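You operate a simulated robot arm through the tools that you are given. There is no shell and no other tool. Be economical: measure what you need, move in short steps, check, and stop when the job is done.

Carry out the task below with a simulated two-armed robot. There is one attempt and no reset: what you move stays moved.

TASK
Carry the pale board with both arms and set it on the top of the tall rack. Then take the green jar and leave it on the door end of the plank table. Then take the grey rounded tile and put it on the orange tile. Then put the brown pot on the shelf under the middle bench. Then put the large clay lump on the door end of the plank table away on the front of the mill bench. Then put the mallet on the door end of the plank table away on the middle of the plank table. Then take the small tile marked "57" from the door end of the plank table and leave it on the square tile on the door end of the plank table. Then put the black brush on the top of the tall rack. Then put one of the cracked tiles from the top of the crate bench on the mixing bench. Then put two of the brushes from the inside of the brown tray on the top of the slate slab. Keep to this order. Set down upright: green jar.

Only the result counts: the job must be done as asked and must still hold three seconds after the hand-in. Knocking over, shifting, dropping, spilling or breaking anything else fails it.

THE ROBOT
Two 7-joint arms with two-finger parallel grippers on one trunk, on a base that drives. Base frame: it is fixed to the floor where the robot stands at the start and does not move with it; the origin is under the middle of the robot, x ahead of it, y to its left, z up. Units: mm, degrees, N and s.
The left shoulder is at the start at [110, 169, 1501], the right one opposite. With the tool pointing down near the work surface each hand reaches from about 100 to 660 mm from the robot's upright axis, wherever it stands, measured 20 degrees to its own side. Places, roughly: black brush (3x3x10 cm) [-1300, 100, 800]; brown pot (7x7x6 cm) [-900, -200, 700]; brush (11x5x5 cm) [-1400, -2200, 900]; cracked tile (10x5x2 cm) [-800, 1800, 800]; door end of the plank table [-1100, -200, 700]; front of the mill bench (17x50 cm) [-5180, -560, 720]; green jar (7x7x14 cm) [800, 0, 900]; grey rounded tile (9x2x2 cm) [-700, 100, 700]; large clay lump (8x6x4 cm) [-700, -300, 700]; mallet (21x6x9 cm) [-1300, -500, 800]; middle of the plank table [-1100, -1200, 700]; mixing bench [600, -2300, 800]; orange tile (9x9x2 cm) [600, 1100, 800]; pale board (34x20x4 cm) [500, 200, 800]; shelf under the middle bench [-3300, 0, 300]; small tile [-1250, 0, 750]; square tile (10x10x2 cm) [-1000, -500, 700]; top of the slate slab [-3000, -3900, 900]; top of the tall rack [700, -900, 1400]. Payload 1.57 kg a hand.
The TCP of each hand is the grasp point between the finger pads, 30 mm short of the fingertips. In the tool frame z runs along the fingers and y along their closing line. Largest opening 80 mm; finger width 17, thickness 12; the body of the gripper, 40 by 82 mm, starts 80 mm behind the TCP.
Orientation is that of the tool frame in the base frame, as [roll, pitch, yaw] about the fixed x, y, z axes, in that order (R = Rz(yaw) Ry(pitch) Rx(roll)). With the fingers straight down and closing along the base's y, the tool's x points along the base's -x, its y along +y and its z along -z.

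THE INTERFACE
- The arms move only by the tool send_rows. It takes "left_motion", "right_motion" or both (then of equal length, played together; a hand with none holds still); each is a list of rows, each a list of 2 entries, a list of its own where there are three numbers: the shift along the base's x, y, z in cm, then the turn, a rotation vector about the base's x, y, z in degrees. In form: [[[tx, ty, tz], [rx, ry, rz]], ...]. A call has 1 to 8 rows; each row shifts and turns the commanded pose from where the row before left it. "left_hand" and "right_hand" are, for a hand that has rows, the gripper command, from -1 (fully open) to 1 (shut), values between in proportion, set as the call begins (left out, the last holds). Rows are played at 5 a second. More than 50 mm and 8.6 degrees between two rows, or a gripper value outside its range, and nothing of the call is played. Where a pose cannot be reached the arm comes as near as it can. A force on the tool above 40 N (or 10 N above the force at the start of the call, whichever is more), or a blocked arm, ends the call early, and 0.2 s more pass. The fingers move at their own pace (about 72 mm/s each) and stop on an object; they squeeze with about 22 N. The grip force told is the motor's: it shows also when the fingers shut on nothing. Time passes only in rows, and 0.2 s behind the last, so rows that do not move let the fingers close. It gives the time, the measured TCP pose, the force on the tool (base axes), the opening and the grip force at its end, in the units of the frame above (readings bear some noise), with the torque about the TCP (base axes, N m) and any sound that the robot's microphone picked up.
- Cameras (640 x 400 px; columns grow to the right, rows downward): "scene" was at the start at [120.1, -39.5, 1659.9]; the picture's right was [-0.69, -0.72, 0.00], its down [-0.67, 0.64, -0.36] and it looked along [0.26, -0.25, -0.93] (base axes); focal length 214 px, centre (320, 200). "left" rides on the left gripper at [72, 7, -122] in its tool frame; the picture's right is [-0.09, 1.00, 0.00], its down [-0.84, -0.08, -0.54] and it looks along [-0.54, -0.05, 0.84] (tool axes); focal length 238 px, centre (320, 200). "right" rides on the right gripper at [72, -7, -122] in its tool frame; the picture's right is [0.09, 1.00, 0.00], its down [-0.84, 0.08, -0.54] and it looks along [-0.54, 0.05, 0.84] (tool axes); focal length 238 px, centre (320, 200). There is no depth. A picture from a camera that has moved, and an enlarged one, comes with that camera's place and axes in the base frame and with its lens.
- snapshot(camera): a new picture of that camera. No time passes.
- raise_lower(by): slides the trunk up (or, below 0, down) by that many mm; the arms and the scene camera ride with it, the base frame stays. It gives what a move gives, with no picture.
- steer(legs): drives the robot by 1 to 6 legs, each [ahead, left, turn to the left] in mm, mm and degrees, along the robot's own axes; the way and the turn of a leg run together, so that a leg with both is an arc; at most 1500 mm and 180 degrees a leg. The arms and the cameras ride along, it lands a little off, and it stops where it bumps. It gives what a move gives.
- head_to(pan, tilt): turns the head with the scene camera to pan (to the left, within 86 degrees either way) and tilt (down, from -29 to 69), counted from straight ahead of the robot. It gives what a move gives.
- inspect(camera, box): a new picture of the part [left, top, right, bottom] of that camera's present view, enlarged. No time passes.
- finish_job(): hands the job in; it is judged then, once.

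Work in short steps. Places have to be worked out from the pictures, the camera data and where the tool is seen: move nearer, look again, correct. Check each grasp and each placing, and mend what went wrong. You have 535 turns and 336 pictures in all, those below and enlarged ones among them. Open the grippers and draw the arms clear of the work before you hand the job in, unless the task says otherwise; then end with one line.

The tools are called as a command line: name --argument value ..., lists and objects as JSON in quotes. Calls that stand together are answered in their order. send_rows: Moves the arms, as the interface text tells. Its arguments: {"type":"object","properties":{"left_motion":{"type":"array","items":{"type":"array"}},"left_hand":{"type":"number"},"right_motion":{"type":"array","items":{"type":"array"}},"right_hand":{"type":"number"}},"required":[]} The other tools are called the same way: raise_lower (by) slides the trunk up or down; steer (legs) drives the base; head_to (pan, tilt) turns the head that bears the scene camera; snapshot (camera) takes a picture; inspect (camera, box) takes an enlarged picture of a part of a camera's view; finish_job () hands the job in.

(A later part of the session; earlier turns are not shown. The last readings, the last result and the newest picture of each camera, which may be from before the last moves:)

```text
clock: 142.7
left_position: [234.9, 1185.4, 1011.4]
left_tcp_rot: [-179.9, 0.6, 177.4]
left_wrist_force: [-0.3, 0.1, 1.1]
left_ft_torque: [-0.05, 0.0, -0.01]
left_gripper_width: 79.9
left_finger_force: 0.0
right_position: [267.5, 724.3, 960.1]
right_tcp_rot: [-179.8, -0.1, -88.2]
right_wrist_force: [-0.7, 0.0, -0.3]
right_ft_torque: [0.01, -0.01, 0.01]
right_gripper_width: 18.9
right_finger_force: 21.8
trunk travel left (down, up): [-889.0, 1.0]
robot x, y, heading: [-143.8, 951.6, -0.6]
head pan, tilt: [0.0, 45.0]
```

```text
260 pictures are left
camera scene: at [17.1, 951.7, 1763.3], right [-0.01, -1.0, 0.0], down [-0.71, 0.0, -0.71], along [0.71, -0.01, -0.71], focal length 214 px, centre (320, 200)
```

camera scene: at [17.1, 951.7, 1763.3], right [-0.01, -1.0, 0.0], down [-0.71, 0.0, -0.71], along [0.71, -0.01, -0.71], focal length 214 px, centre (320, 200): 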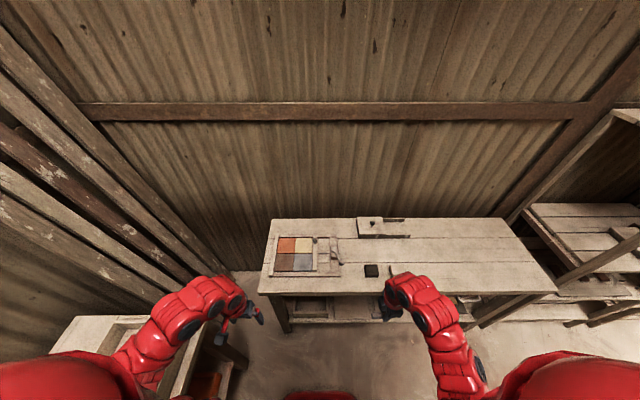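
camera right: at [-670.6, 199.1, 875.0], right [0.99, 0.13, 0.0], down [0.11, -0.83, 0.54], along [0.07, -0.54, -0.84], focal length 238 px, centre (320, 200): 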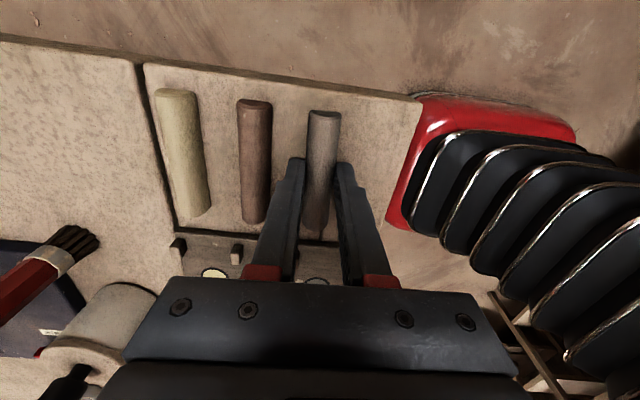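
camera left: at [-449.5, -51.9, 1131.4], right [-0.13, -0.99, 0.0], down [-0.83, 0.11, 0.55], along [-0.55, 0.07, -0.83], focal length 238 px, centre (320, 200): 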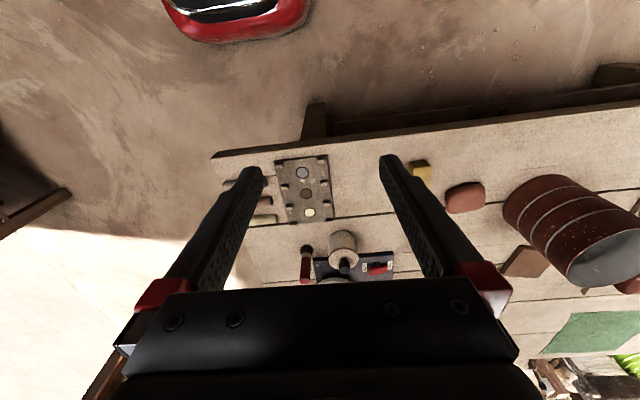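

Orange tile ≈(643,1111). Drive closer: left 110, forward 210.

steer --legs '[[0, 110, 0.5], [210, 0, 0]]'

send_rows --right_motion '[[[2, 4, 0], [0, 0, 0]], [[2, 4, 0], [0, 0, 0]], [[2, 4, 0], [0, 0, 0]], [[2, 4, 0], [0, 0, 0]], [[2, 4, 0], [0, 0, 0]]]'

snapshot --camera "right"

inspect --camera "scene" --box '[200, 180, 440, 330]'

```text
clock: 145.2
left_position: [443.2, 1295.5, 1011.7]
left_tcp_rot: [-179.9, 0.5, 177.6]
left_wrist_force: [0.3, 0.3, -0.1]
left_ft_torque: [0.02, 0.01, -0.03]
left_gripper_width: 80.0
left_finger_force: 0.1
right_position: [479.1, 834.3, 961.1]
right_tcp_rot: [-179.8, -0.1, -87.8]
right_wrist_force: [0.9, -0.8, -0.5]
right_ft_torque: [0.01, 0.01, -0.02]
right_gripper_width: 19.1
right_finger_force: 22.4
trunk travel left (down, up): [-889.0, 1.0]
robot x, y, heading: [70.9, 1060.3, 0.0]
head pan, tilt: [0.0, 45.0]
```

```text
clock: 146.4
left_position: [446.1, 1297.4, 1010.8]
left_tcp_rot: [-179.8, 0.6, 177.7]
left_wrist_force: [-0.3, -0.3, 0.3]
left_ft_torque: [-0.04, 0.02, -0.03]
left_gripper_width: 79.8
left_finger_force: 0.0
right_position: [583.1, 1034.2, 959.4]
right_tcp_rot: [-179.9, -0.2, -87.8]
right_wrist_force: [-0.1, -0.4, -1.8]
right_ft_torque: [-0.01, -0.01, -0.03]
right_gripper_width: 19.3
right_finger_force: 21.8
trunk travel left (down, up): [-889.0, 1.0]
robot x, y, heading: [69.2, 1062.8, -0.1]
head pan, tilt: [0.0, 45.0]
```

```text
259 pictures are left
camera right: at [590.7, 964.3, 1083.1], right [-0.99, -0.13, 0.0], down [-0.11, 0.83, 0.54], along [-0.07, 0.54, -0.84], focal length 238 px, centre (320, 200)
```

right: 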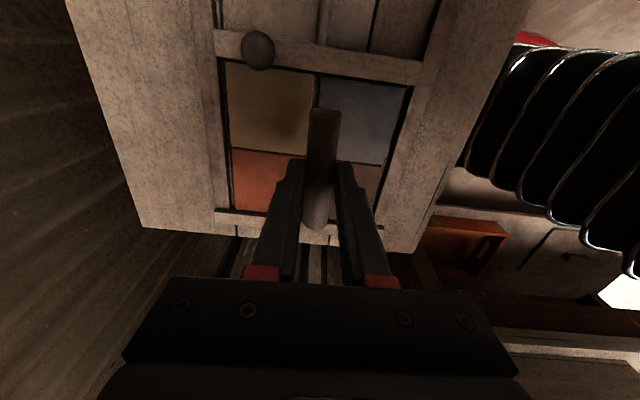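

```text
2.67 times, centred on (320, 255) of scene
camera zoom: at [231.1, 1062.7, 1763.1], right [0.0, -1.0, 0.0], down [-0.71, 0.0, -0.71], along [0.71, 0.0, -0.71], focal length 572 px, centre (320, 53)
```

zoom: 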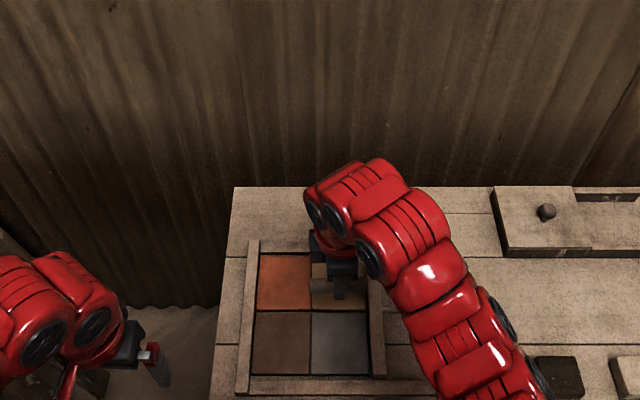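

Orange tile centre ≈(638,1120), 92 mm square. I turn the bar 42° so it fits with margin, move over the centre, and look.

send_rows --right_motion '[[[1.1, 1.7, 0], [0, 0, -8.4]], [[1.1, 1.7, 0], [0, 0, -8.4]], [[1.1, 1.7, 0], [0, 0, -8.4]], [[1.1, 1.7, 0], [0, 0, -8.4]], [[1.1, 1.8, 0], [0, 0, -8.4]], [[0, 0, -3], [0, 0, 0]]]'

snapshot --camera "right"

inspect --camera "scene" --box '[240, 210, 400, 310]'

```text
clock: 147.8
left_position: [445.1, 1296.6, 1010.1]
left_tcp_rot: [-180.0, 0.6, 177.6]
left_wrist_force: [0.6, 0.3, 0.2]
left_ft_torque: [0.0, 0.03, 0.0]
left_gripper_width: 79.8
left_finger_force: 0.1
right_position: [635.0, 1119.1, 930.6]
right_tcp_rot: [-179.8, -0.1, -129.9]
right_wrist_force: [-0.8, -0.3, -1.0]
right_ft_torque: [-0.03, 0.03, -0.02]
right_gripper_width: 19.1
right_finger_force: 21.7
trunk travel left (down, up): [-889.0, 1.0]
robot x, y, heading: [68.0, 1062.4, 0.0]
head pan, tilt: [0.0, 45.0]
```

```text
257 pictures are left
camera right: at [592.9, 1061.2, 1054.0], right [-0.82, 0.57, 0.0], down [0.48, 0.69, 0.54], along [0.31, 0.44, -0.84], focal length 238 px, centre (320, 200)
```

right: 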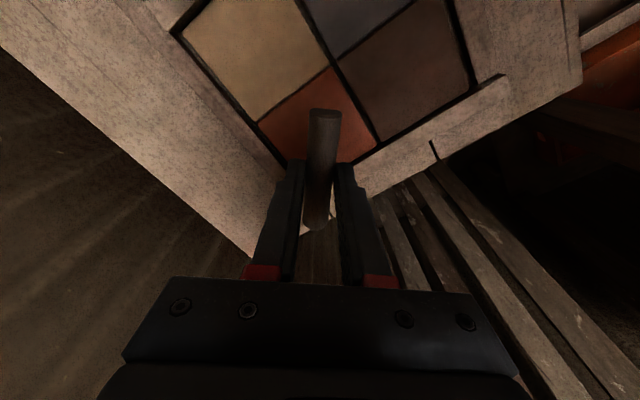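

```text
4.00 times, centred on (320, 260) of scene
camera zoom: at [229.9, 1060.1, 1763.2], right [0.0, -1.0, 0.0], down [-0.71, 0.0, -0.71], along [0.71, 0.0, -0.71], focal length 858 px, centre (320, -40)
```

zoom: 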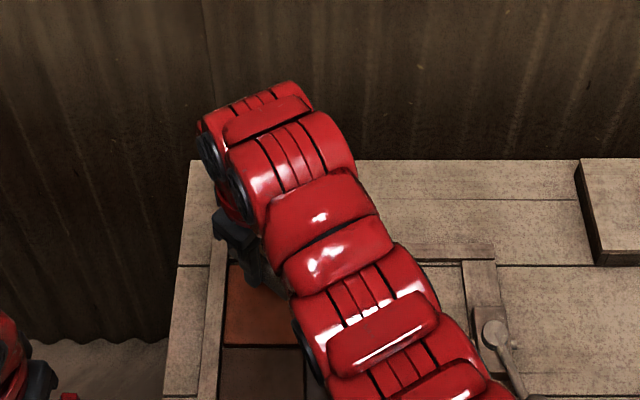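

Centred over the orange tile. Lower, guarded at the end.

send_rows --right_motion '[[[0.1, 0, -2.5], [0, 0, 0]], [[0, 0, -2], [0, 0, 0]], [[0, 0, -1], [0, 0, 0]], [[0, 0, -0.5], [0, 0, 0]], [[0, 0, -0.4], [0, 0, 0]], [[0, 0, -0.4], [0, 0, 0]], [[0, 0, -0.4], [0, 0, 0]], [[0, 0, -0.4], [0, 0, 0]]]'

snapshot --camera "right"

```text
clock: 149.6
left_position: [445.5, 1297.5, 1011.2]
left_tcp_rot: [-180.0, 0.7, 177.6]
left_wrist_force: [-0.3, -0.1, -0.1]
left_ft_torque: [0.02, -0.01, 0.01]
left_gripper_width: 80.3
left_finger_force: 0.1
right_position: [635.9, 1120.4, 855.0]
right_tcp_rot: [-179.8, 0.0, -129.9]
right_wrist_force: [-0.6, 0.2, -0.2]
right_ft_torque: [0.01, 0.02, 0.01]
right_gripper_width: 19.2
right_finger_force: 22.1
trunk travel left (down, up): [-889.0, 1.0]
robot x, y, heading: [66.0, 1057.5, -0.3]
head pan, tilt: [0.0, 45.0]
```

```text
255 pictures are left
camera right: at [594.2, 1062.0, 978.0], right [-0.82, 0.57, 0.0], down [0.47, 0.69, 0.54], along [0.31, 0.44, -0.84], focal length 238 px, centre (320, 200)
```

right: 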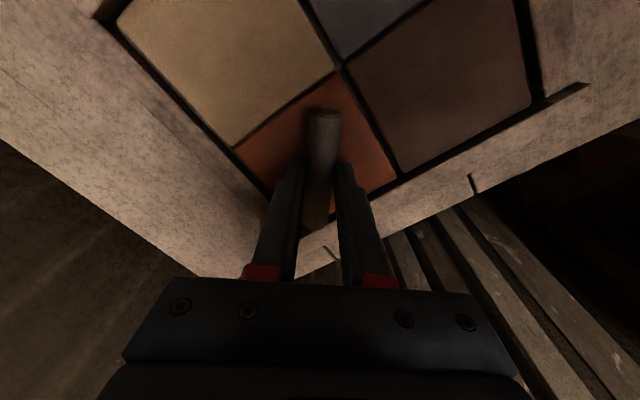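

Not yet in contact; continue.

send_rows --right_motion '[[[0, 0, -0.3], [0, 0, 0]], [[0, 0, -0.3], [0, 0, 0]], [[0, 0, -0.3], [0, 0, 0]], [[0, 0, -0.3], [0, 0, 0]], [[0, 0, -0.3], [0, 0, 0]], [[0, 0, -0.3], [0, 0, 0]]]'

```text
clock: 151.0
left_position: [445.5, 1295.4, 1011.3]
left_tcp_rot: [180.0, 0.6, 177.6]
left_wrist_force: [-1.2, 0.5, 0.2]
left_ft_torque: [0.01, 0.01, -0.02]
left_gripper_width: 79.7
left_finger_force: 0.0
right_position: [633.8, 1117.9, 848.3]
right_tcp_rot: [-179.8, -0.1, -129.8]
right_wrist_force: [0.6, -0.5, -0.3]
right_ft_torque: [-0.03, -0.02, -0.02]
right_gripper_width: 19.0
right_finger_force: 21.7
right hand out of reach, approached as far as the arm can: row 2, 4, 6
trunk travel left (down, up): [-889.0, 1.0]
robot x, y, heading: [69.8, 1062.7, -0.1]
head pan, tilt: [0.0, 45.0]
```

Arm limit downward; lower the trunk a little instead.

raise_lower --by -4

raise_lower --by -4

snapshot --camera "right"

```text
clock: 151.5
left_position: [443.8, 1295.5, 1007.5]
left_tcp_rot: [-179.9, 0.6, 177.6]
left_wrist_force: [-0.8, -0.7, -0.9]
left_ft_torque: [-0.02, 0.02, 0.02]
left_gripper_width: 80.1
left_finger_force: 0.2
right_position: [632.3, 1119.2, 843.6]
right_tcp_rot: [-179.8, -0.2, -129.8]
right_wrist_force: [-0.5, -0.6, 6.6]
right_ft_torque: [-0.25, 0.21, -0.02]
right_gripper_width: 18.9
right_finger_force: 22.0
trunk travel left (down, up): [-885.0, 5.0]
robot x, y, heading: [64.1, 1062.7, -0.1]
head pan, tilt: [0.0, 45.0]
```

```text
clock: 152.0
left_position: [442.8, 1295.9, 1004.1]
left_tcp_rot: [-179.9, 0.8, 177.6]
left_wrist_force: [0.5, 0.7, -0.4]
left_ft_torque: [0.02, 0.04, 0.04]
left_gripper_width: 79.6
left_finger_force: 0.1
right_position: [633.1, 1118.6, 842.2]
right_tcp_rot: [-179.7, 0.2, -129.9]
right_wrist_force: [-2.0, -0.7, 27.9]
right_ft_torque: [0.0, 0.26, 0.05]
right_gripper_width: 19.2
right_finger_force: 22.1
trunk travel left (down, up): [-881.0, 9.0]
robot x, y, heading: [67.2, 1062.7, -0.2]
head pan, tilt: [0.0, 45.0]
```

```text
254 pictures are left
camera right: at [590.6, 1060.5, 965.0], right [-0.82, 0.57, -0.01], down [0.47, 0.69, 0.54], along [0.31, 0.45, -0.84], focal length 238 px, centre (320, 200)
```

right: 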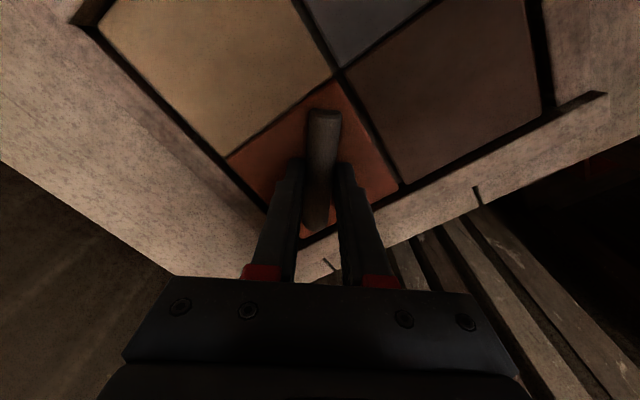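

Touching with 28 N; ease up 3 mm by trunk, then release.

raise_lower --by 4

send_rows --right_motion '[[[0, 0, 0], [0, 0, 0]], [[0, 0, 0], [0, 0, 0]]]' --right_hand 0.2

send_rows --right_motion '[[[0, 0, 2], [0, 0, 0]], [[0, 0, 3], [0, 0, 0]], [[0, 0, 4], [0, 0, 0]]]'

snapshot --camera "right"

```text
clock: 152.6
left_position: [444.0, 1296.1, 1006.4]
left_tcp_rot: [-179.9, 0.5, 177.6]
left_wrist_force: [-0.5, 0.5, -0.1]
left_ft_torque: [0.0, -0.05, -0.01]
left_gripper_width: 80.4
left_finger_force: 0.1
right_position: [630.5, 1117.6, 842.9]
right_tcp_rot: [-179.9, -0.2, -129.8]
right_wrist_force: [0.4, 0.6, 1.5]
right_ft_torque: [0.03, -0.04, -0.02]
right_gripper_width: 19.2
right_finger_force: 21.7
trunk travel left (down, up): [-885.0, 5.0]
robot x, y, heading: [67.2, 1061.8, -0.1]
head pan, tilt: [0.0, 45.0]
```

```text
clock: 153.2
left_position: [444.3, 1296.1, 1006.7]
left_tcp_rot: [-179.9, 0.6, 177.6]
left_wrist_force: [-0.1, -0.2, 0.1]
left_ft_torque: [0.0, -0.02, -0.01]
left_gripper_width: 80.0
left_finger_force: 0.0
right_position: [632.0, 1118.2, 842.1]
right_tcp_rot: [-179.8, -0.1, -129.8]
right_wrist_force: [0.1, -1.0, -0.6]
right_ft_torque: [0.01, -0.01, 0.0]
right_gripper_width: 31.9
right_finger_force: 0.1
trunk travel left (down, up): [-885.0, 5.0]
robot x, y, heading: [64.3, 1060.9, -0.1]
head pan, tilt: [0.0, 45.0]
```

```text
clock: 154.0
left_position: [444.7, 1297.4, 1006.9]
left_tcp_rot: [-179.9, 0.7, 177.6]
left_wrist_force: [-0.4, -0.6, -0.2]
left_ft_torque: [-0.02, -0.03, -0.01]
left_gripper_width: 79.9
left_finger_force: 0.1
right_position: [633.2, 1118.7, 933.3]
right_tcp_rot: [-179.8, -0.1, -129.8]
right_wrist_force: [0.3, 0.3, -0.5]
right_ft_torque: [-0.02, -0.01, 0.0]
right_gripper_width: 31.9
right_finger_force: 0.1
trunk travel left (down, up): [-885.0, 5.0]
robot x, y, heading: [72.0, 1061.5, 0.0]
head pan, tilt: [0.0, 45.0]
```

```text
253 pictures are left
camera right: at [591.6, 1060.5, 1057.0], right [-0.82, 0.57, 0.0], down [0.48, 0.69, 0.54], along [0.31, 0.44, -0.84], focal length 238 px, centre (320, 200)
```

right: 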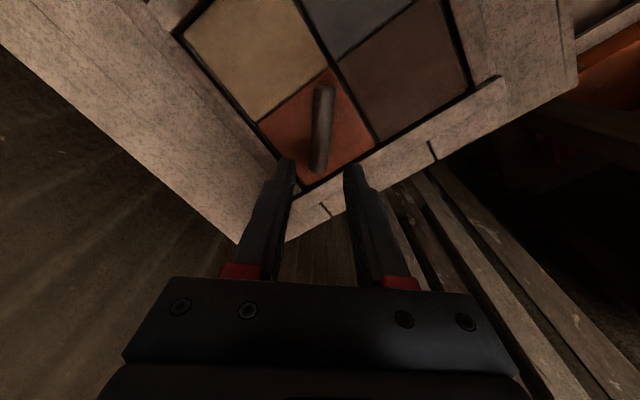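

Grey bar lies on the orange tile. Now un-yaw the right hand, back away, and go to the plank table for the brown pot with the left hand.

send_rows --right_motion '[[[-1, -2, 2], [0, 0, -8.4]], [[-1, -3, 1], [0, 0, -8.4]], [[-1, -4, 0], [0, 0, -8.4]], [[-2, -4, 0], [0, 0, -8.4]], [[-2, -4, 0], [0, 0, -8.3]], [[-2, -4, 0], [0, 0, -8.3]], [[-2, -4, 0], [0, 0, 0]], [[-2, -4, 0], [0, 0, 0]]]' --right_hand -1

steer --legs '[[-240, 0, 0], [0, -560, 0], [0, 0, 180]]'

```text
clock: 155.8
left_position: [445.2, 1295.4, 1006.8]
left_tcp_rot: [-179.8, 0.6, 177.6]
left_wrist_force: [0.2, -1.3, 0.4]
left_ft_torque: [0.03, 0.01, 0.0]
left_gripper_width: 79.9
left_finger_force: 0.0
right_position: [638.2, 886.6, 989.5]
right_tcp_rot: [-180.0, -0.1, -180.0]
right_wrist_force: [0.0, -0.2, -1.1]
right_ft_torque: [0.01, -0.01, -0.03]
right_gripper_width: 80.0
right_finger_force: 0.0
right hand out of reach, approached as far as the arm can: row 4, 5, 6, 7, 8
trunk travel left (down, up): [-885.0, 5.0]
robot x, y, heading: [67.4, 1058.8, -0.1]
head pan, tilt: [0.0, 45.0]
```

```text
clock: 167.7
left_position: [-551.2, 269.5, 1007.6]
left_tcp_rot: [-179.9, 0.5, -2.8]
left_wrist_force: [-1.1, 0.6, -0.1]
left_ft_torque: [-0.01, -0.03, 0.03]
left_gripper_width: 79.9
left_finger_force: 0.0
right_position: [-740.5, 676.7, 989.4]
right_tcp_rot: [-179.8, -0.1, -0.4]
right_wrist_force: [0.5, -0.2, 0.0]
right_ft_torque: [-0.03, 0.01, 0.0]
right_gripper_width: 80.2
right_finger_force: 0.0
trunk travel left (down, up): [-885.0, 5.0]
robot x, y, heading: [-170.6, 499.8, 179.3]
head pan, tilt: [0.0, 45.0]
```

Retract the right hand, strafe to y≈−150.

send_rows --right_motion '[[[3.5, 1, 0], [0, 0, 0]], [[3.5, 1, 0], [0, 0, 0]], [[3.5, 1, 0], [0, 0, 0]], [[3.5, 1, 0], [0, 0, 0]], [[3.5, 1, 0], [0, 0, 0]]]'

steer --legs '[[0, 650, 0.7]]'

snapshot --camera "left"

snapshot --camera "scene"

```text
clock: 168.9
left_position: [-550.0, 267.9, 1007.9]
left_tcp_rot: [-180.0, 0.7, -2.8]
left_wrist_force: [-0.9, -0.4, -0.3]
left_ft_torque: [0.04, 0.0, 0.01]
left_gripper_width: 80.3
left_finger_force: 0.0
right_position: [-734.4, 743.2, 988.1]
right_tcp_rot: [-179.9, -0.3, -0.4]
right_wrist_force: [-0.2, 0.2, 0.4]
right_ft_torque: [-0.02, -0.01, -0.02]
right_gripper_width: 80.1
right_finger_force: 0.3
right hand out of reach, approached as far as the arm can: row 1, 2, 3, 4, 5
trunk travel left (down, up): [-885.0, 5.0]
robot x, y, heading: [-172.1, 502.2, 179.5]
head pan, tilt: [0.0, 45.0]
```

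```text
clock: 172.5
left_position: [-546.9, -377.3, 1007.5]
left_tcp_rot: [-179.8, 0.7, -1.8]
left_wrist_force: [0.3, -0.3, -0.2]
left_ft_torque: [-0.03, -0.03, 0.05]
left_gripper_width: 79.9
left_finger_force: 0.0
right_position: [-739.4, 94.5, 988.3]
right_tcp_rot: [-179.9, -0.2, 0.6]
right_wrist_force: [0.7, 0.2, -1.0]
right_ft_torque: [-0.05, 0.02, -0.03]
right_gripper_width: 80.0
right_finger_force: 0.0
trunk travel left (down, up): [-885.0, 5.0]
robot x, y, heading: [-174.8, -140.2, -179.4]
head pan, tilt: [0.0, 45.0]
```

```text
252 pictures are left
camera left: at [-474.3, -387.9, 1127.5], right [-0.12, -0.99, 0.0], down [-0.83, 0.1, 0.55], along [-0.55, 0.07, -0.83], focal length 238 px, centre (320, 200)
```

left: 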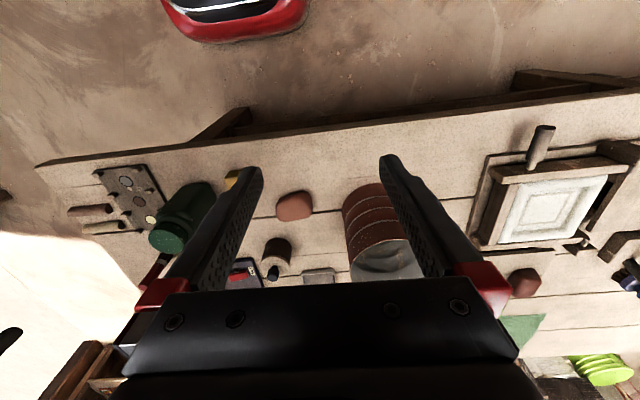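

```text
251 pictures are left
camera scene: at [-335.3, -141.1, 1759.3], right [-0.01, 1.0, 0.0], down [0.71, 0.01, -0.71], along [-0.71, -0.01, -0.71], focal length 214 px, centre (320, 200)
```

scene: 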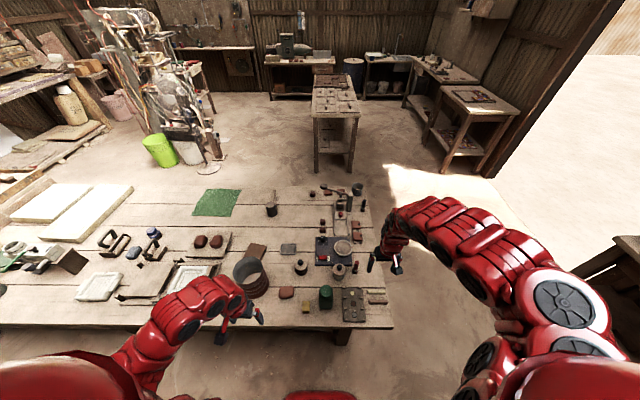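

Tuck the right hand back (lower and toward the robot) before lowering the trunk.

send_rows --right_motion '[[[2, 1, -1], [0, 0, 0]], [[3, 1, -1], [0, 0, 0]], [[3.5, 1, -1], [0, 0, 0]], [[3.5, 1, 0], [0, 0, 0]], [[3.5, 1, 0], [0, 0, 0]], [[3.5, 1, 0], [0, 0, 0]], [[3.5, 0, 0], [0, 0, 0]], [[3.5, 0, 0], [0, 0, 0]]]'

```text
clock: 174.3
left_position: [-546.6, -377.7, 1007.5]
left_tcp_rot: [-179.9, 0.6, -1.8]
left_wrist_force: [0.7, 0.1, 0.1]
left_ft_torque: [-0.01, -0.01, 0.01]
left_gripper_width: 80.1
left_finger_force: 0.0
right_position: [-716.7, 182.5, 990.1]
right_tcp_rot: [-179.9, -0.2, 0.7]
right_wrist_force: [-0.9, -0.2, 0.3]
right_ft_torque: [0.01, 0.01, -0.03]
right_gripper_width: 80.1
right_finger_force: 0.3
right hand out of reach, approached as far as the arm can: row 1, 2, 3, 4, 5, 6, 7, 8
trunk travel left (down, up): [-885.0, 5.0]
robot x, y, heading: [-172.0, -138.3, -179.8]
head pan, tilt: [0.0, 45.0]
```

send_rows --right_motion '[[[0, 0, -3], [0, 0, 0]], [[0, 0, -3], [0, 0, 0]], [[0, 0, -3], [0, 0, 0]], [[3, 0, 0], [0, 0, 0]], [[3, 0, 0], [0, 0, 0]], [[3, 0, 0], [0, 0, 0]], [[3, 0, 0], [0, 0, 0]], [[3, 0, 0], [0, 0, 0]]]'

snapshot --camera "scene"

```text
clock: 176.1
left_position: [-546.5, -377.9, 1006.9]
left_tcp_rot: [-180.0, 0.5, -1.8]
left_wrist_force: [0.5, 0.1, 0.5]
left_ft_torque: [-0.03, 0.0, -0.03]
left_gripper_width: 79.9
left_finger_force: 0.1
right_position: [-605.0, 201.4, 859.0]
right_tcp_rot: [-179.9, -0.3, 0.5]
right_wrist_force: [0.7, 0.5, 0.1]
right_ft_torque: [0.02, 0.02, 0.02]
right_gripper_width: 79.8
right_finger_force: 0.0
right hand out of reach, approached as far as the arm can: row 6, 7, 8
trunk travel left (down, up): [-885.0, 5.0]
robot x, y, heading: [-174.7, -140.0, -179.8]
head pan, tilt: [0.0, 45.0]
```

```text
250 pictures are left
camera scene: at [-334.2, -141.6, 1759.4], right [-0.01, 1.0, 0.0], down [0.71, 0.01, -0.71], along [-0.71, -0.01, -0.71], focal length 214 px, centre (320, 200)
```

scene: 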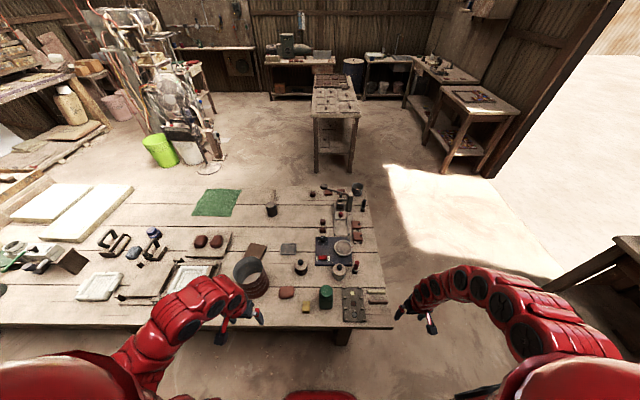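

send_rows --right_motion '[[[1, 3, 0], [0, 0, 0]], [[1, 3, 0], [0, 0, 0]], [[2, 3, 0], [0, 0, 0]], [[2, 3, 0], [0, 0, 0]], [[3, 2, 0], [0, 0, 0]], [[3, 0, 0], [0, 0, 0]], [[3, 0, 0], [0, 0, 0]]]'

```text
clock: 177.7
left_position: [-546.0, -377.3, 1007.2]
left_tcp_rot: [-179.8, 0.6, -1.8]
left_wrist_force: [-0.3, -1.3, 0.3]
left_ft_torque: [0.03, -0.02, -0.01]
left_gripper_width: 79.8
left_finger_force: 0.1
right_position: [-455.3, 345.1, 853.8]
right_tcp_rot: [-179.9, -0.3, 0.6]
right_wrist_force: [0.6, 0.1, 0.5]
right_ft_torque: [-0.01, 0.02, -0.03]
right_gripper_width: 79.7
right_finger_force: 0.0
right hand out of reach, approached as far as the arm can: row 7
trunk travel left (down, up): [-885.0, 5.0]
robot x, y, heading: [-172.0, -142.6, -179.4]
head pan, tilt: [0.0, 45.0]
```

Drive forward 110 and tilt the left hand to 45° forward.

steer --legs '[[110, 0, 0]]'

send_rows --left_motion '[[[0, 1.5, -1], [0, 7.5, 1.5]], [[0, 1.5, -1], [0, 7.5, 0]], [[0, 2, -1], [0, 7.5, 0]], [[-1, 2, -2], [0, 7.5, 0]], [[-1, 2, -2], [0, 7.5, 0]], [[-1, 2, -2], [0, 7.5, 0]], [[-2, 2, -2], [0, 0, 0]]]'

snapshot --camera "left"

```text
clock: 178.8
left_position: [-655.5, -378.8, 1007.3]
left_tcp_rot: [-179.9, 0.6, -1.8]
left_wrist_force: [-0.1, -1.0, -0.9]
left_ft_torque: [0.02, 0.03, 0.02]
left_gripper_width: 80.1
left_finger_force: 0.0
right_position: [-564.5, 343.5, 854.7]
right_tcp_rot: [180.0, -0.2, 0.6]
right_wrist_force: [-0.9, 0.6, 0.8]
right_ft_torque: [0.0, -0.04, 0.02]
right_gripper_width: 80.1
right_finger_force: 0.1
trunk travel left (down, up): [-885.0, 5.0]
robot x, y, heading: [-281.9, -140.7, -179.9]
head pan, tilt: [0.0, 45.0]
```

```text
clock: 180.4
left_position: [-739.7, -254.8, 866.9]
left_tcp_rot: [179.6, 45.6, -0.4]
left_wrist_force: [-0.6, -0.4, -0.2]
left_ft_torque: [-0.03, 0.0, -0.02]
left_gripper_width: 80.1
left_finger_force: 0.0
left hand out of reach, approached as far as the arm can: row 1, 2, 3
right_position: [-566.0, 345.9, 853.2]
right_tcp_rot: [-180.0, -0.3, 0.4]
right_wrist_force: [-0.2, 0.2, 0.5]
right_ft_torque: [0.01, -0.01, 0.0]
right_gripper_width: 79.8
right_finger_force: 0.0
trunk travel left (down, up): [-885.0, 5.0]
robot x, y, heading: [-287.9, -141.3, -179.6]
head pan, tilt: [0.0, 45.0]
```

```text
249 pictures are left
camera left: at [-601.2, -264.3, 899.1], right [-0.07, -1.0, 0.07], down [-0.2, 0.08, 0.98], along [-0.98, 0.05, -0.2], focal length 238 px, centre (320, 200)
```

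left: 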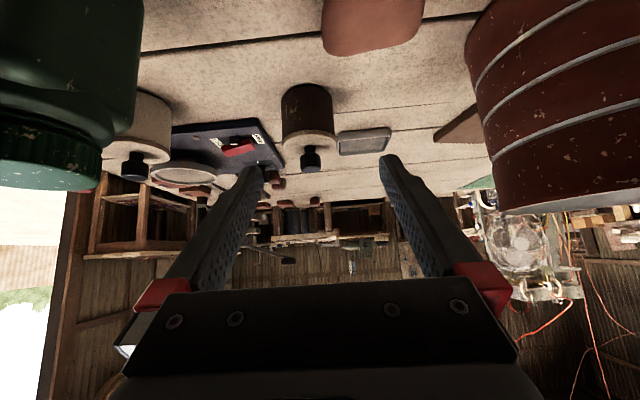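

Pot seen: axis ≈(−864,−245), base 716, about 58 mm wide. Approach along the 45° line, half way first.

send_rows --left_motion '[[[-1.5, 0.5, -1.5], [0, 0, 0]], [[-2, 0.5, -2], [0, 0, 0]], [[-2, 0, -2], [0, 0, 0]], [[-2, 0, -2], [0, 0, 0]]]'

snapshot --camera "left"

```text
clock: 181.4
left_position: [-814.2, -247.1, 790.7]
left_tcp_rot: [179.5, 45.4, -0.6]
left_wrist_force: [-0.4, -0.3, -0.4]
left_ft_torque: [-0.02, -0.01, 0.01]
left_gripper_width: 80.2
left_finger_force: 0.1
right_position: [-565.3, 345.2, 852.7]
right_tcp_rot: [180.0, -0.4, 0.5]
right_wrist_force: [0.0, -0.5, -0.5]
right_ft_torque: [0.02, 0.01, -0.01]
right_gripper_width: 80.0
right_finger_force: 0.0
trunk travel left (down, up): [-885.0, 5.0]
robot x, y, heading: [-278.5, -141.9, -179.3]
head pan, tilt: [0.0, 45.0]
```

```text
248 pictures are left
camera left: at [-677.1, -255.0, 824.3], right [-0.07, -0.99, 0.07], down [-0.2, 0.08, 0.98], along [-0.98, 0.05, -0.21], focal length 238 px, centre (320, 200)
```

left: 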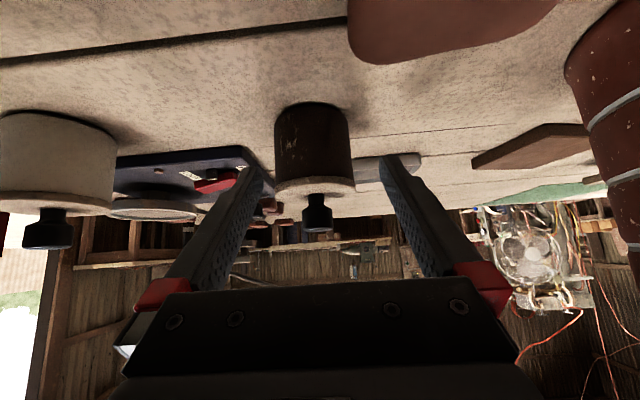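

Continue to grasp point (−866,−245,748).

send_rows --left_motion '[[[-1.3, 0.2, -1.1], [0, 0, 0]], [[-1.3, 0, -1.1], [0, 0, 0]], [[-1.3, 0, -1.1], [0, 0, 0]], [[-1.3, 0, -1.0], [0, 0, 0]]]'

snapshot --camera "left"

```text
clock: 182.4
left_position: [-860.5, -244.4, 750.1]
left_tcp_rot: [179.3, 45.3, -0.8]
left_wrist_force: [-0.5, 0.8, -0.1]
left_ft_torque: [0.01, 0.0, -0.01]
left_gripper_width: 80.4
left_finger_force: 0.1
left hand out of reach, approached as far as the arm can: row 4
right_position: [-565.5, 343.8, 853.3]
right_tcp_rot: [-179.9, -0.4, 0.5]
right_wrist_force: [0.1, 0.3, 0.1]
right_ft_torque: [0.04, 0.03, 0.06]
right_gripper_width: 79.9
right_finger_force: 0.1
trunk travel left (down, up): [-885.0, 5.0]
robot x, y, heading: [-281.5, -140.6, -179.6]
head pan, tilt: [0.0, 45.0]
```

```text
247 pictures are left
camera left: at [-723.6, -253.2, 784.5], right [-0.07, -0.99, 0.07], down [-0.2, 0.09, 0.98], along [-0.98, 0.06, -0.21], focal length 238 px, centre (320, 200)
```

left: 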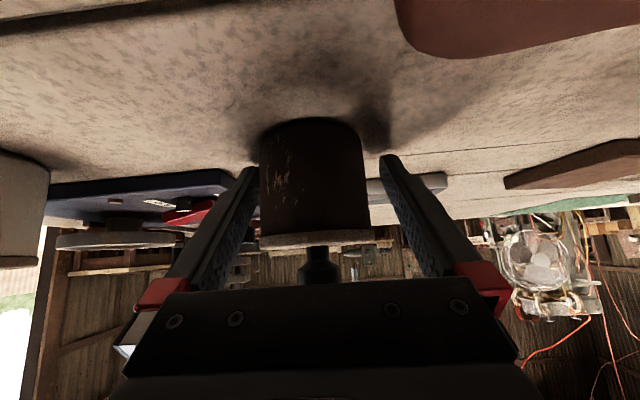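

Pot between the fingers. Close.

send_rows --left_motion '[[[0, 0, 0], [0, 0, 0]], [[0, 0, 0], [0, 0, 0]], [[0, 0, 0], [0, 0, 0]], [[0, 0, 0], [0, 0, 0]]]' --left_hand 1

send_rows --left_motion '[[[0.5, 0, 1.5], [0, 0, 0]], [[0.5, 0, 2], [0, 0, 0]], [[1, 0, 3], [0, 0, 0]], [[1, 0, 3], [0, 0, 0]]]'

snapshot --camera "left"

```text
clock: 183.4
left_position: [-860.1, -244.0, 750.9]
left_tcp_rot: [179.5, 45.3, -0.7]
left_wrist_force: [0.3, 2.7, 1.4]
left_ft_torque: [0.3, -0.02, -0.07]
left_gripper_width: 60.1
left_finger_force: 22.2
right_position: [-563.8, 344.2, 853.3]
right_tcp_rot: [179.9, -0.3, 0.5]
right_wrist_force: [0.3, 1.0, 0.6]
right_ft_torque: [0.01, 0.01, -0.03]
right_gripper_width: 79.9
right_finger_force: 0.0
trunk travel left (down, up): [-885.0, 5.0]
robot x, y, heading: [-284.9, -143.0, -179.7]
head pan, tilt: [0.0, 45.0]
```

```text
clock: 184.4
left_position: [-831.2, -245.1, 831.7]
left_tcp_rot: [179.7, 45.5, -0.5]
left_wrist_force: [0.2, -0.4, -6.1]
left_ft_torque: [0.03, 0.02, 0.01]
left_gripper_width: 59.0
left_finger_force: 22.2
left hand out of reach, approached as far as the arm can: row 1, 2
right_position: [-565.1, 345.8, 852.3]
right_tcp_rot: [-180.0, -0.3, 0.5]
right_wrist_force: [0.5, 0.0, 0.3]
right_ft_torque: [0.03, 0.03, -0.01]
right_gripper_width: 80.2
right_finger_force: 0.0
trunk travel left (down, up): [-885.0, 5.0]
robot x, y, heading: [-281.4, -141.9, -179.6]
head pan, tilt: [0.0, 45.0]
```

```text
246 pictures are left
camera left: at [-693.3, -253.8, 865.1], right [-0.07, -1.0, 0.07], down [-0.2, 0.08, 0.98], along [-0.98, 0.05, -0.2], focal length 238 px, centre (320, 200)
```

left: 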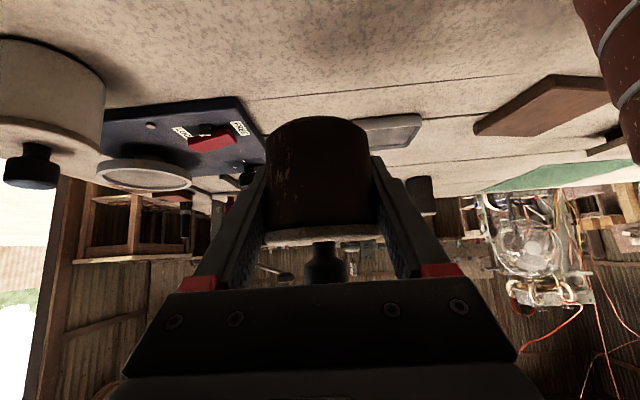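

Pot held firmly (0.6 kg). Raise it, then drive around the door end of the table toward the middle bench.

send_rows --left_motion '[[[2, 0, 3], [0, 0, 0]], [[2, 0, 3], [0, 0, 0]], [[2, 0, 3], [0, 0, 0]], [[2, 0, 2], [0, 0, 0]], [[2, 0, 0], [0, 0, 0]]]'

steer --legs '[[150, 0, 0]]'

```text
clock: 185.7
left_position: [-730.5, -247.3, 942.0]
left_tcp_rot: [179.8, 45.4, -0.5]
left_wrist_force: [1.1, -1.5, -5.2]
left_ft_torque: [0.0, 0.0, 0.0]
left_gripper_width: 58.7
left_finger_force: 22.6
right_position: [-565.0, 344.8, 854.2]
right_tcp_rot: [180.0, -0.3, 0.6]
right_wrist_force: [-0.4, -0.6, -0.7]
right_ft_torque: [0.0, 0.0, -0.03]
right_gripper_width: 80.1
right_finger_force: 0.0
trunk travel left (down, up): [-885.0, 5.0]
robot x, y, heading: [-285.4, -142.5, -179.8]
head pan, tilt: [0.0, 45.0]
```

```text
clock: 187.0
left_position: [-861.9, -244.7, 939.3]
left_tcp_rot: [179.6, 44.9, -1.0]
left_wrist_force: [-1.4, 0.1, -5.6]
left_ft_torque: [0.0, -0.03, -0.02]
left_gripper_width: 58.7
left_finger_force: 22.1
right_position: [-692.9, 344.8, 852.4]
right_tcp_rot: [180.0, -0.6, -0.1]
right_wrist_force: [-0.3, -0.3, -0.2]
right_ft_torque: [-0.03, -0.01, 0.01]
right_gripper_width: 80.1
right_finger_force: 0.0
trunk travel left (down, up): [-885.0, 5.0]
robot x, y, heading: [-408.6, -144.1, 179.8]
head pan, tilt: [0.0, 45.0]
stopped in leg 1: the robot was blocked; the commanded pose is now the measured one
```

That drove the wrong way and the base bumped the table at x≈−408. Back off and check that nothing shifted.

steer --legs '[[-230, 0, 0]]'

snapshot --camera "scene"

inspect --camera "scene" --box '[220, 170, 420, 340]'

```text
clock: 188.8
left_position: [-629.3, -242.1, 942.0]
left_tcp_rot: [179.6, 45.4, -1.3]
left_wrist_force: [-0.3, -0.5, -6.7]
left_ft_torque: [0.01, 0.01, 0.01]
left_gripper_width: 59.0
left_finger_force: 22.1
right_position: [-456.1, 345.3, 853.4]
right_tcp_rot: [180.0, -0.4, -0.4]
right_wrist_force: [-0.4, -0.1, -0.7]
right_ft_torque: [-0.02, 0.01, 0.04]
right_gripper_width: 80.1
right_finger_force: 0.0
trunk travel left (down, up): [-885.0, 5.0]
robot x, y, heading: [-176.6, -145.1, 179.5]
head pan, tilt: [0.0, 45.0]
```

```text
245 pictures are left
camera scene: at [-342.7, -143.9, 1759.0], right [0.01, 1.0, 0.0], down [0.71, 0.0, -0.71], along [-0.71, 0.0, -0.71], focal length 214 px, centre (320, 200)
```

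scene: 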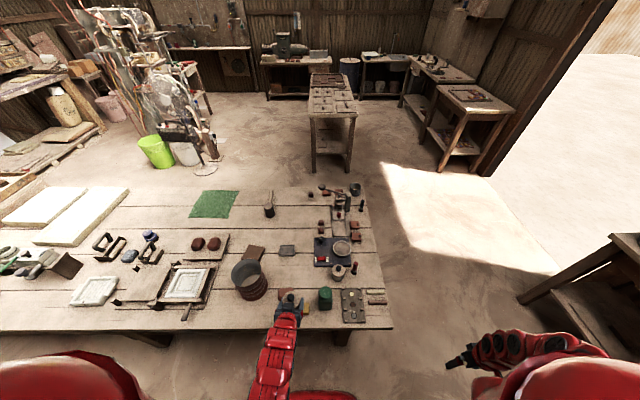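

```text
2.35 times, centred on (320, 255) of scene
camera zoom: at [-342.7, -143.9, 1759.0], right [0.01, 1.0, 0.0], down [0.71, 0.0, -0.71], along [-0.71, 0.0, -0.71], focal length 505 px, centre (320, 71)
```

zoom: 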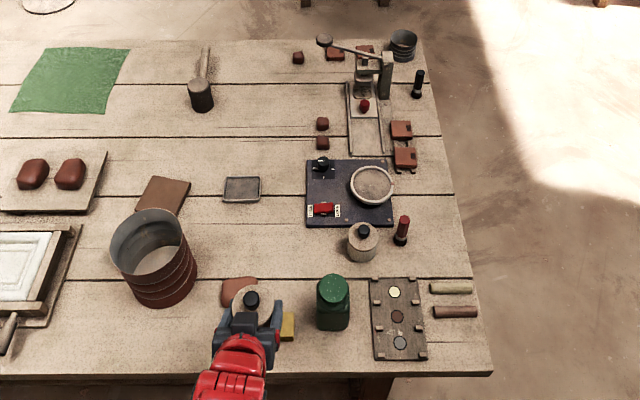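

Nothing moved. Strafe right past the door end, then forward.

steer --legs '[[0, -880, 0.5], [1200, 0, 0]]'

head_to --pan 15 --tilt 30

snapshot --camera "scene"

```text
clock: 199.2
left_position: [-1839.5, 643.6, 941.7]
left_tcp_rot: [179.7, 45.4, -0.8]
left_wrist_force: [0.1, -0.2, -5.4]
left_ft_torque: [0.01, -0.02, -0.01]
left_gripper_width: 58.9
left_finger_force: 22.0
right_position: [-1671.9, 1234.0, 853.8]
right_tcp_rot: [180.0, -0.2, 0.2]
right_wrist_force: [-0.2, 0.0, 1.0]
right_ft_torque: [-0.02, -0.01, 0.02]
right_gripper_width: 79.9
right_finger_force: 0.1
trunk travel left (down, up): [-885.0, 5.0]
robot x, y, heading: [-1388.0, 744.3, -180.1]
head pan, tilt: [0.0, 45.0]
```

```text
clock: 200.0
left_position: [-1839.6, 644.6, 941.9]
left_tcp_rot: [179.8, 45.4, -0.7]
left_wrist_force: [0.4, 0.2, -6.6]
left_ft_torque: [0.02, -0.03, -0.01]
left_gripper_width: 58.9
left_finger_force: 22.2
right_position: [-1673.3, 1234.7, 854.3]
right_tcp_rot: [180.0, -0.4, 0.2]
right_wrist_force: [-0.4, 0.1, 0.4]
right_ft_torque: [-0.03, 0.0, 0.02]
right_gripper_width: 79.9
right_finger_force: 0.1
trunk travel left (down, up): [-885.0, 5.0]
robot x, y, heading: [-1390.5, 747.7, -180.1]
head pan, tilt: [15.0, 30.0]
```

```text
243 pictures are left
camera scene: at [-1559.3, 722.4, 1781.7], right [-0.26, 0.97, 0.0], down [0.48, 0.13, -0.87], along [-0.84, -0.23, -0.5], focal length 214 px, centre (320, 200)
```

scene: 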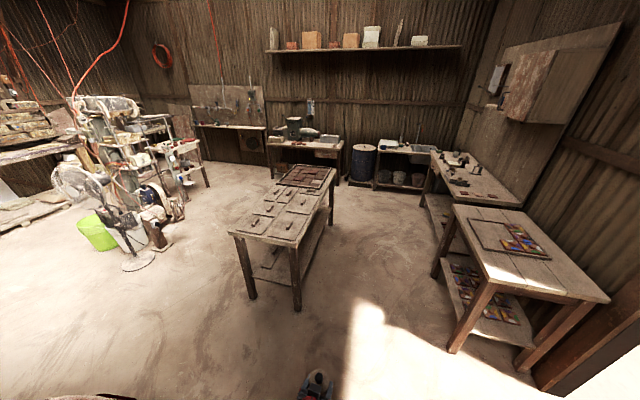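

Zoom on the middle bench's shelf.

inspect --camera "scene" --box '[215, 150, 375, 320]'

```text
2.35 times, centred on (295, 235) of scene
camera zoom: at [-1559.3, 722.4, 1781.7], right [-0.26, 0.97, 0.0], down [0.48, 0.13, -0.87], along [-0.84, -0.23, -0.5], focal length 505 px, centre (379, 118)
```

zoom: 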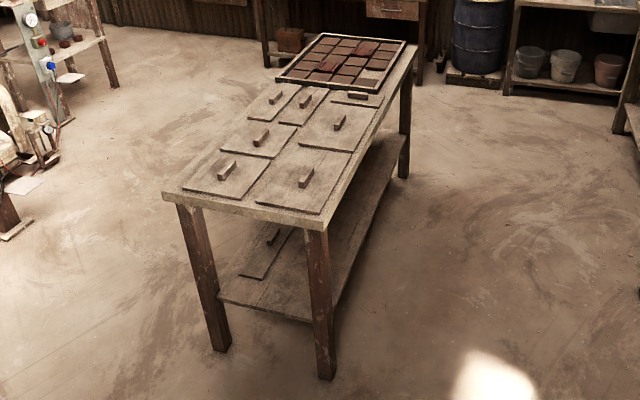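

Middle bench: top z≈760, x −2620…−4100, y −215…265; shelf ≈300, open along its long door-side edge. I'll approach from that side: go forward, turn left 90°, keep back.

steer --legs '[[1450, 0, 0], [0, -120, 0], [0, 0, 90]]'

head_to --pan 0 --tilt 45

raise_lower --by -400

snapshot --camera "scene"

snapshot --camera "left"

```text
clock: 211.7
left_position: [-2707.0, 410.2, 942.8]
left_tcp_rot: [179.7, 45.5, 89.8]
left_wrist_force: [0.9, 0.1, -5.9]
left_ft_torque: [-0.01, -0.01, -0.01]
left_gripper_width: 59.0
left_finger_force: 21.8
right_position: [-3298.3, 573.2, 855.2]
right_tcp_rot: [-179.9, -0.4, 90.7]
right_wrist_force: [0.1, -0.6, 0.6]
right_ft_torque: [-0.07, -0.03, 0.02]
right_gripper_width: 79.8
right_finger_force: 0.2
trunk travel left (down, up): [-885.0, 5.0]
robot x, y, heading: [-2812.0, 859.1, -89.7]
head pan, tilt: [15.0, 30.0]
```

```text
clock: 212.5
left_position: [-2706.6, 408.8, 941.5]
left_tcp_rot: [179.7, 45.4, 89.8]
left_wrist_force: [0.2, 0.3, -6.0]
left_ft_torque: [-0.03, 0.02, 0.01]
left_gripper_width: 58.6
left_finger_force: 22.1
right_position: [-3298.7, 572.1, 854.2]
right_tcp_rot: [180.0, -0.4, 90.7]
right_wrist_force: [0.0, -0.4, -0.1]
right_ft_torque: [-0.01, -0.05, -0.02]
right_gripper_width: 80.0
right_finger_force: 0.1
trunk travel left (down, up): [-885.0, 5.0]
robot x, y, heading: [-2812.8, 859.5, -89.2]
head pan, tilt: [0.0, 45.0]
```

```text
clock: 216.3
left_position: [-2707.5, 409.7, 540.5]
left_tcp_rot: [179.7, 45.4, 89.8]
left_wrist_force: [-0.6, -1.2, -5.5]
left_ft_torque: [0.03, -0.05, 0.01]
left_gripper_width: 58.8
left_finger_force: 21.5
right_position: [-3297.7, 573.1, 453.7]
right_tcp_rot: [179.9, -0.3, 90.7]
right_wrist_force: [0.5, 0.8, -0.4]
right_ft_torque: [-0.02, 0.0, 0.0]
right_gripper_width: 80.3
right_finger_force: 0.0
trunk travel left (down, up): [-485.0, 405.0]
robot x, y, heading: [-2813.8, 857.9, -89.4]
head pan, tilt: [0.0, 45.0]
```

```text
241 pictures are left
camera scene: at [-2812.2, 695.4, 1359.2], right [-1.0, -0.01, 0.0], down [-0.01, 0.71, -0.71], along [0.01, -0.71, -0.71], focal length 214 px, centre (320, 200)
```

scene: 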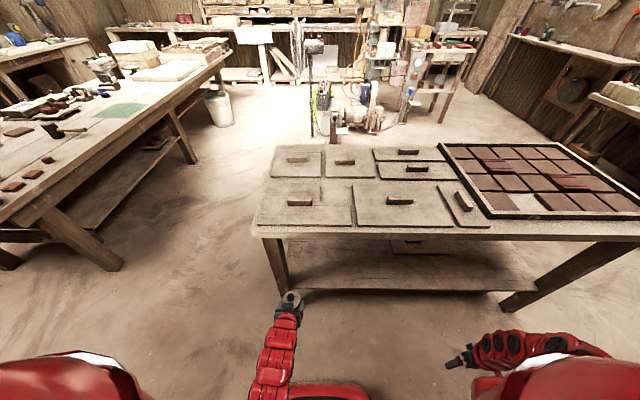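

```text
240 pictures are left
camera left: at [-2700.0, 545.8, 575.5], right [1.0, -0.07, 0.07], down [-0.08, -0.2, 0.98], along [-0.05, -0.98, -0.21], focal length 238 px, centre (320, 200)
```

left: 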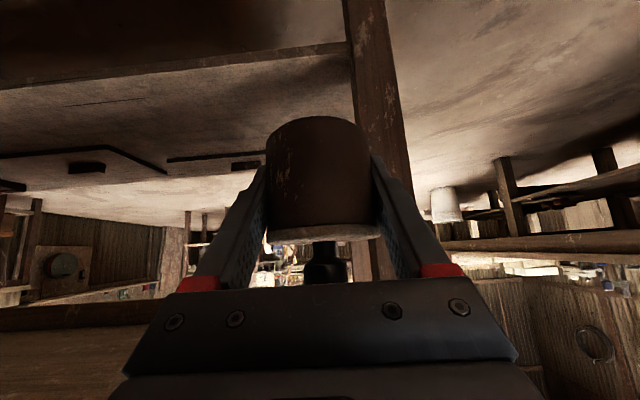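

Shelf edge ≈ y 271, z 308. Shift right 60 mm away from the leg, draw the right hand back, lower the trunk 185.

send_rows --right_motion '[[[0, 2, 2], [0, 0, 0]], [[0, 2, 2], [0, 0, 0]], [[0, 2, 2], [0, 0, 0]], [[0, 2, 2], [0, 0, 0]]]'

steer --legs '[[0, -60, -0.5]]'

raise_lower --by -183

snapshot --camera "left"

```text
clock: 217.3
left_position: [-2706.5, 409.7, 541.6]
left_tcp_rot: [179.7, 45.3, 89.8]
left_wrist_force: [0.9, -0.5, -5.8]
left_ft_torque: [0.01, 0.02, 0.04]
left_gripper_width: 58.8
left_finger_force: 22.2
right_position: [-3349.5, 630.9, 480.3]
right_tcp_rot: [179.9, -0.3, 90.6]
right_wrist_force: [-0.1, -0.4, -0.3]
right_ft_torque: [0.0, 0.0, -0.02]
right_gripper_width: 80.0
right_finger_force: 0.0
right hand out of reach, approached as far as the arm can: row 1, 2, 3, 4
trunk travel left (down, up): [-485.0, 405.0]
robot x, y, heading: [-2812.8, 856.2, -89.3]
head pan, tilt: [0.0, 45.0]
```

```text
clock: 218.3
left_position: [-2771.7, 407.3, 542.0]
left_tcp_rot: [179.6, 45.5, 89.3]
left_wrist_force: [0.0, 1.0, -6.7]
left_ft_torque: [0.0, 0.0, 0.03]
left_gripper_width: 58.9
left_finger_force: 21.6
right_position: [-3411.2, 634.6, 480.1]
right_tcp_rot: [179.8, -0.3, 90.2]
right_wrist_force: [-0.2, -0.3, 0.3]
right_ft_torque: [-0.01, 0.0, -0.04]
right_gripper_width: 80.3
right_finger_force: 0.0
trunk travel left (down, up): [-485.0, 405.0]
robot x, y, heading: [-2875.1, 855.1, -89.8]
head pan, tilt: [0.0, 45.0]
```

```text
clock: 220.3
left_position: [-2770.3, 409.3, 358.8]
left_tcp_rot: [179.7, 45.3, 89.2]
left_wrist_force: [-0.4, 0.7, -5.8]
left_ft_torque: [0.01, 0.0, 0.02]
left_gripper_width: 58.9
left_finger_force: 22.5
right_position: [-3411.4, 633.9, 297.0]
right_tcp_rot: [179.9, -0.4, 90.1]
right_wrist_force: [0.0, 0.4, -0.3]
right_ft_torque: [0.0, -0.03, -0.01]
right_gripper_width: 79.9
right_finger_force: 0.1
trunk travel left (down, up): [-302.0, 588.0]
robot x, y, heading: [-2871.7, 857.0, -89.7]
head pan, tilt: [0.0, 45.0]
```

```text
239 pictures are left
camera left: at [-2762.8, 544.7, 392.5], right [0.99, -0.07, 0.07], down [-0.08, -0.2, 0.98], along [-0.06, -0.98, -0.21], focal length 238 px, centre (320, 200)
```

left: 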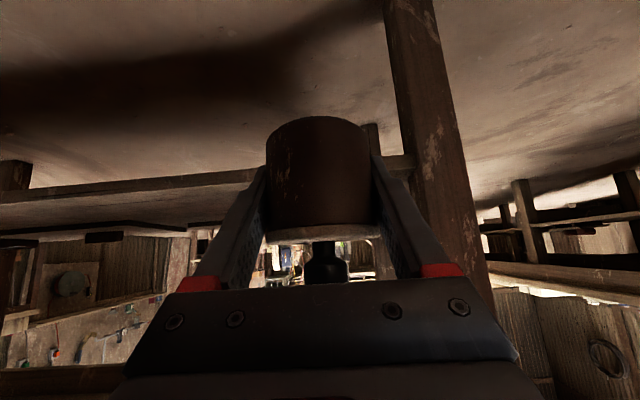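

Shelf top ≈309; pot base at ≈324. Drive forward 205.

steer --legs '[[205, 0, 0]]'

snapshot --camera "left"

snapshot --camera "scene"

```text
clock: 221.9
left_position: [-2767.7, 200.6, 358.1]
left_tcp_rot: [179.7, 45.3, 89.5]
left_wrist_force: [0.1, 0.1, -5.8]
left_ft_torque: [0.01, -0.03, 0.01]
left_gripper_width: 58.9
left_finger_force: 22.0
right_position: [-3410.0, 425.5, 296.9]
right_tcp_rot: [179.9, -0.4, 90.4]
right_wrist_force: [-0.3, 0.7, 0.3]
right_ft_torque: [-0.01, 0.01, -0.01]
right_gripper_width: 80.2
right_finger_force: 0.0
trunk travel left (down, up): [-302.0, 588.0]
robot x, y, heading: [-2875.9, 650.8, -89.3]
head pan, tilt: [0.0, 45.0]
```

```text
238 pictures are left
camera left: at [-2760.8, 337.2, 392.3], right [1.0, -0.07, 0.07], down [-0.08, -0.2, 0.98], along [-0.05, -0.98, -0.21], focal length 238 px, centre (320, 200)
```

left: 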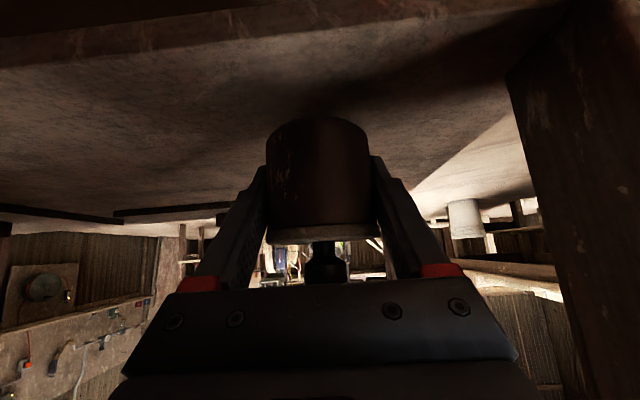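

```text
237 pictures are left
camera scene: at [-2872.3, 486.8, 1176.1], right [-1.0, -0.01, 0.0], down [0.0, 0.71, -0.71], along [0.0, -0.71, -0.71], focal length 214 px, centre (320, 200)
```

scene: 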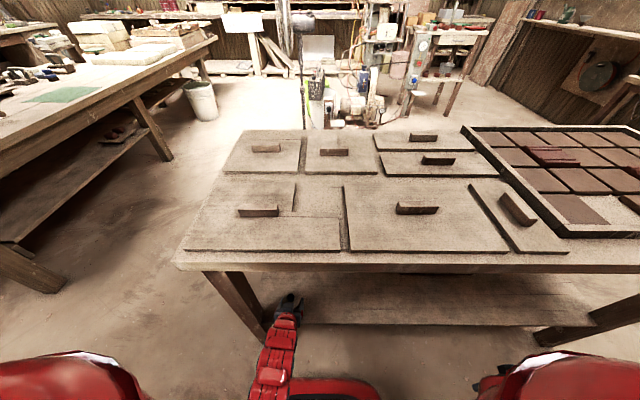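

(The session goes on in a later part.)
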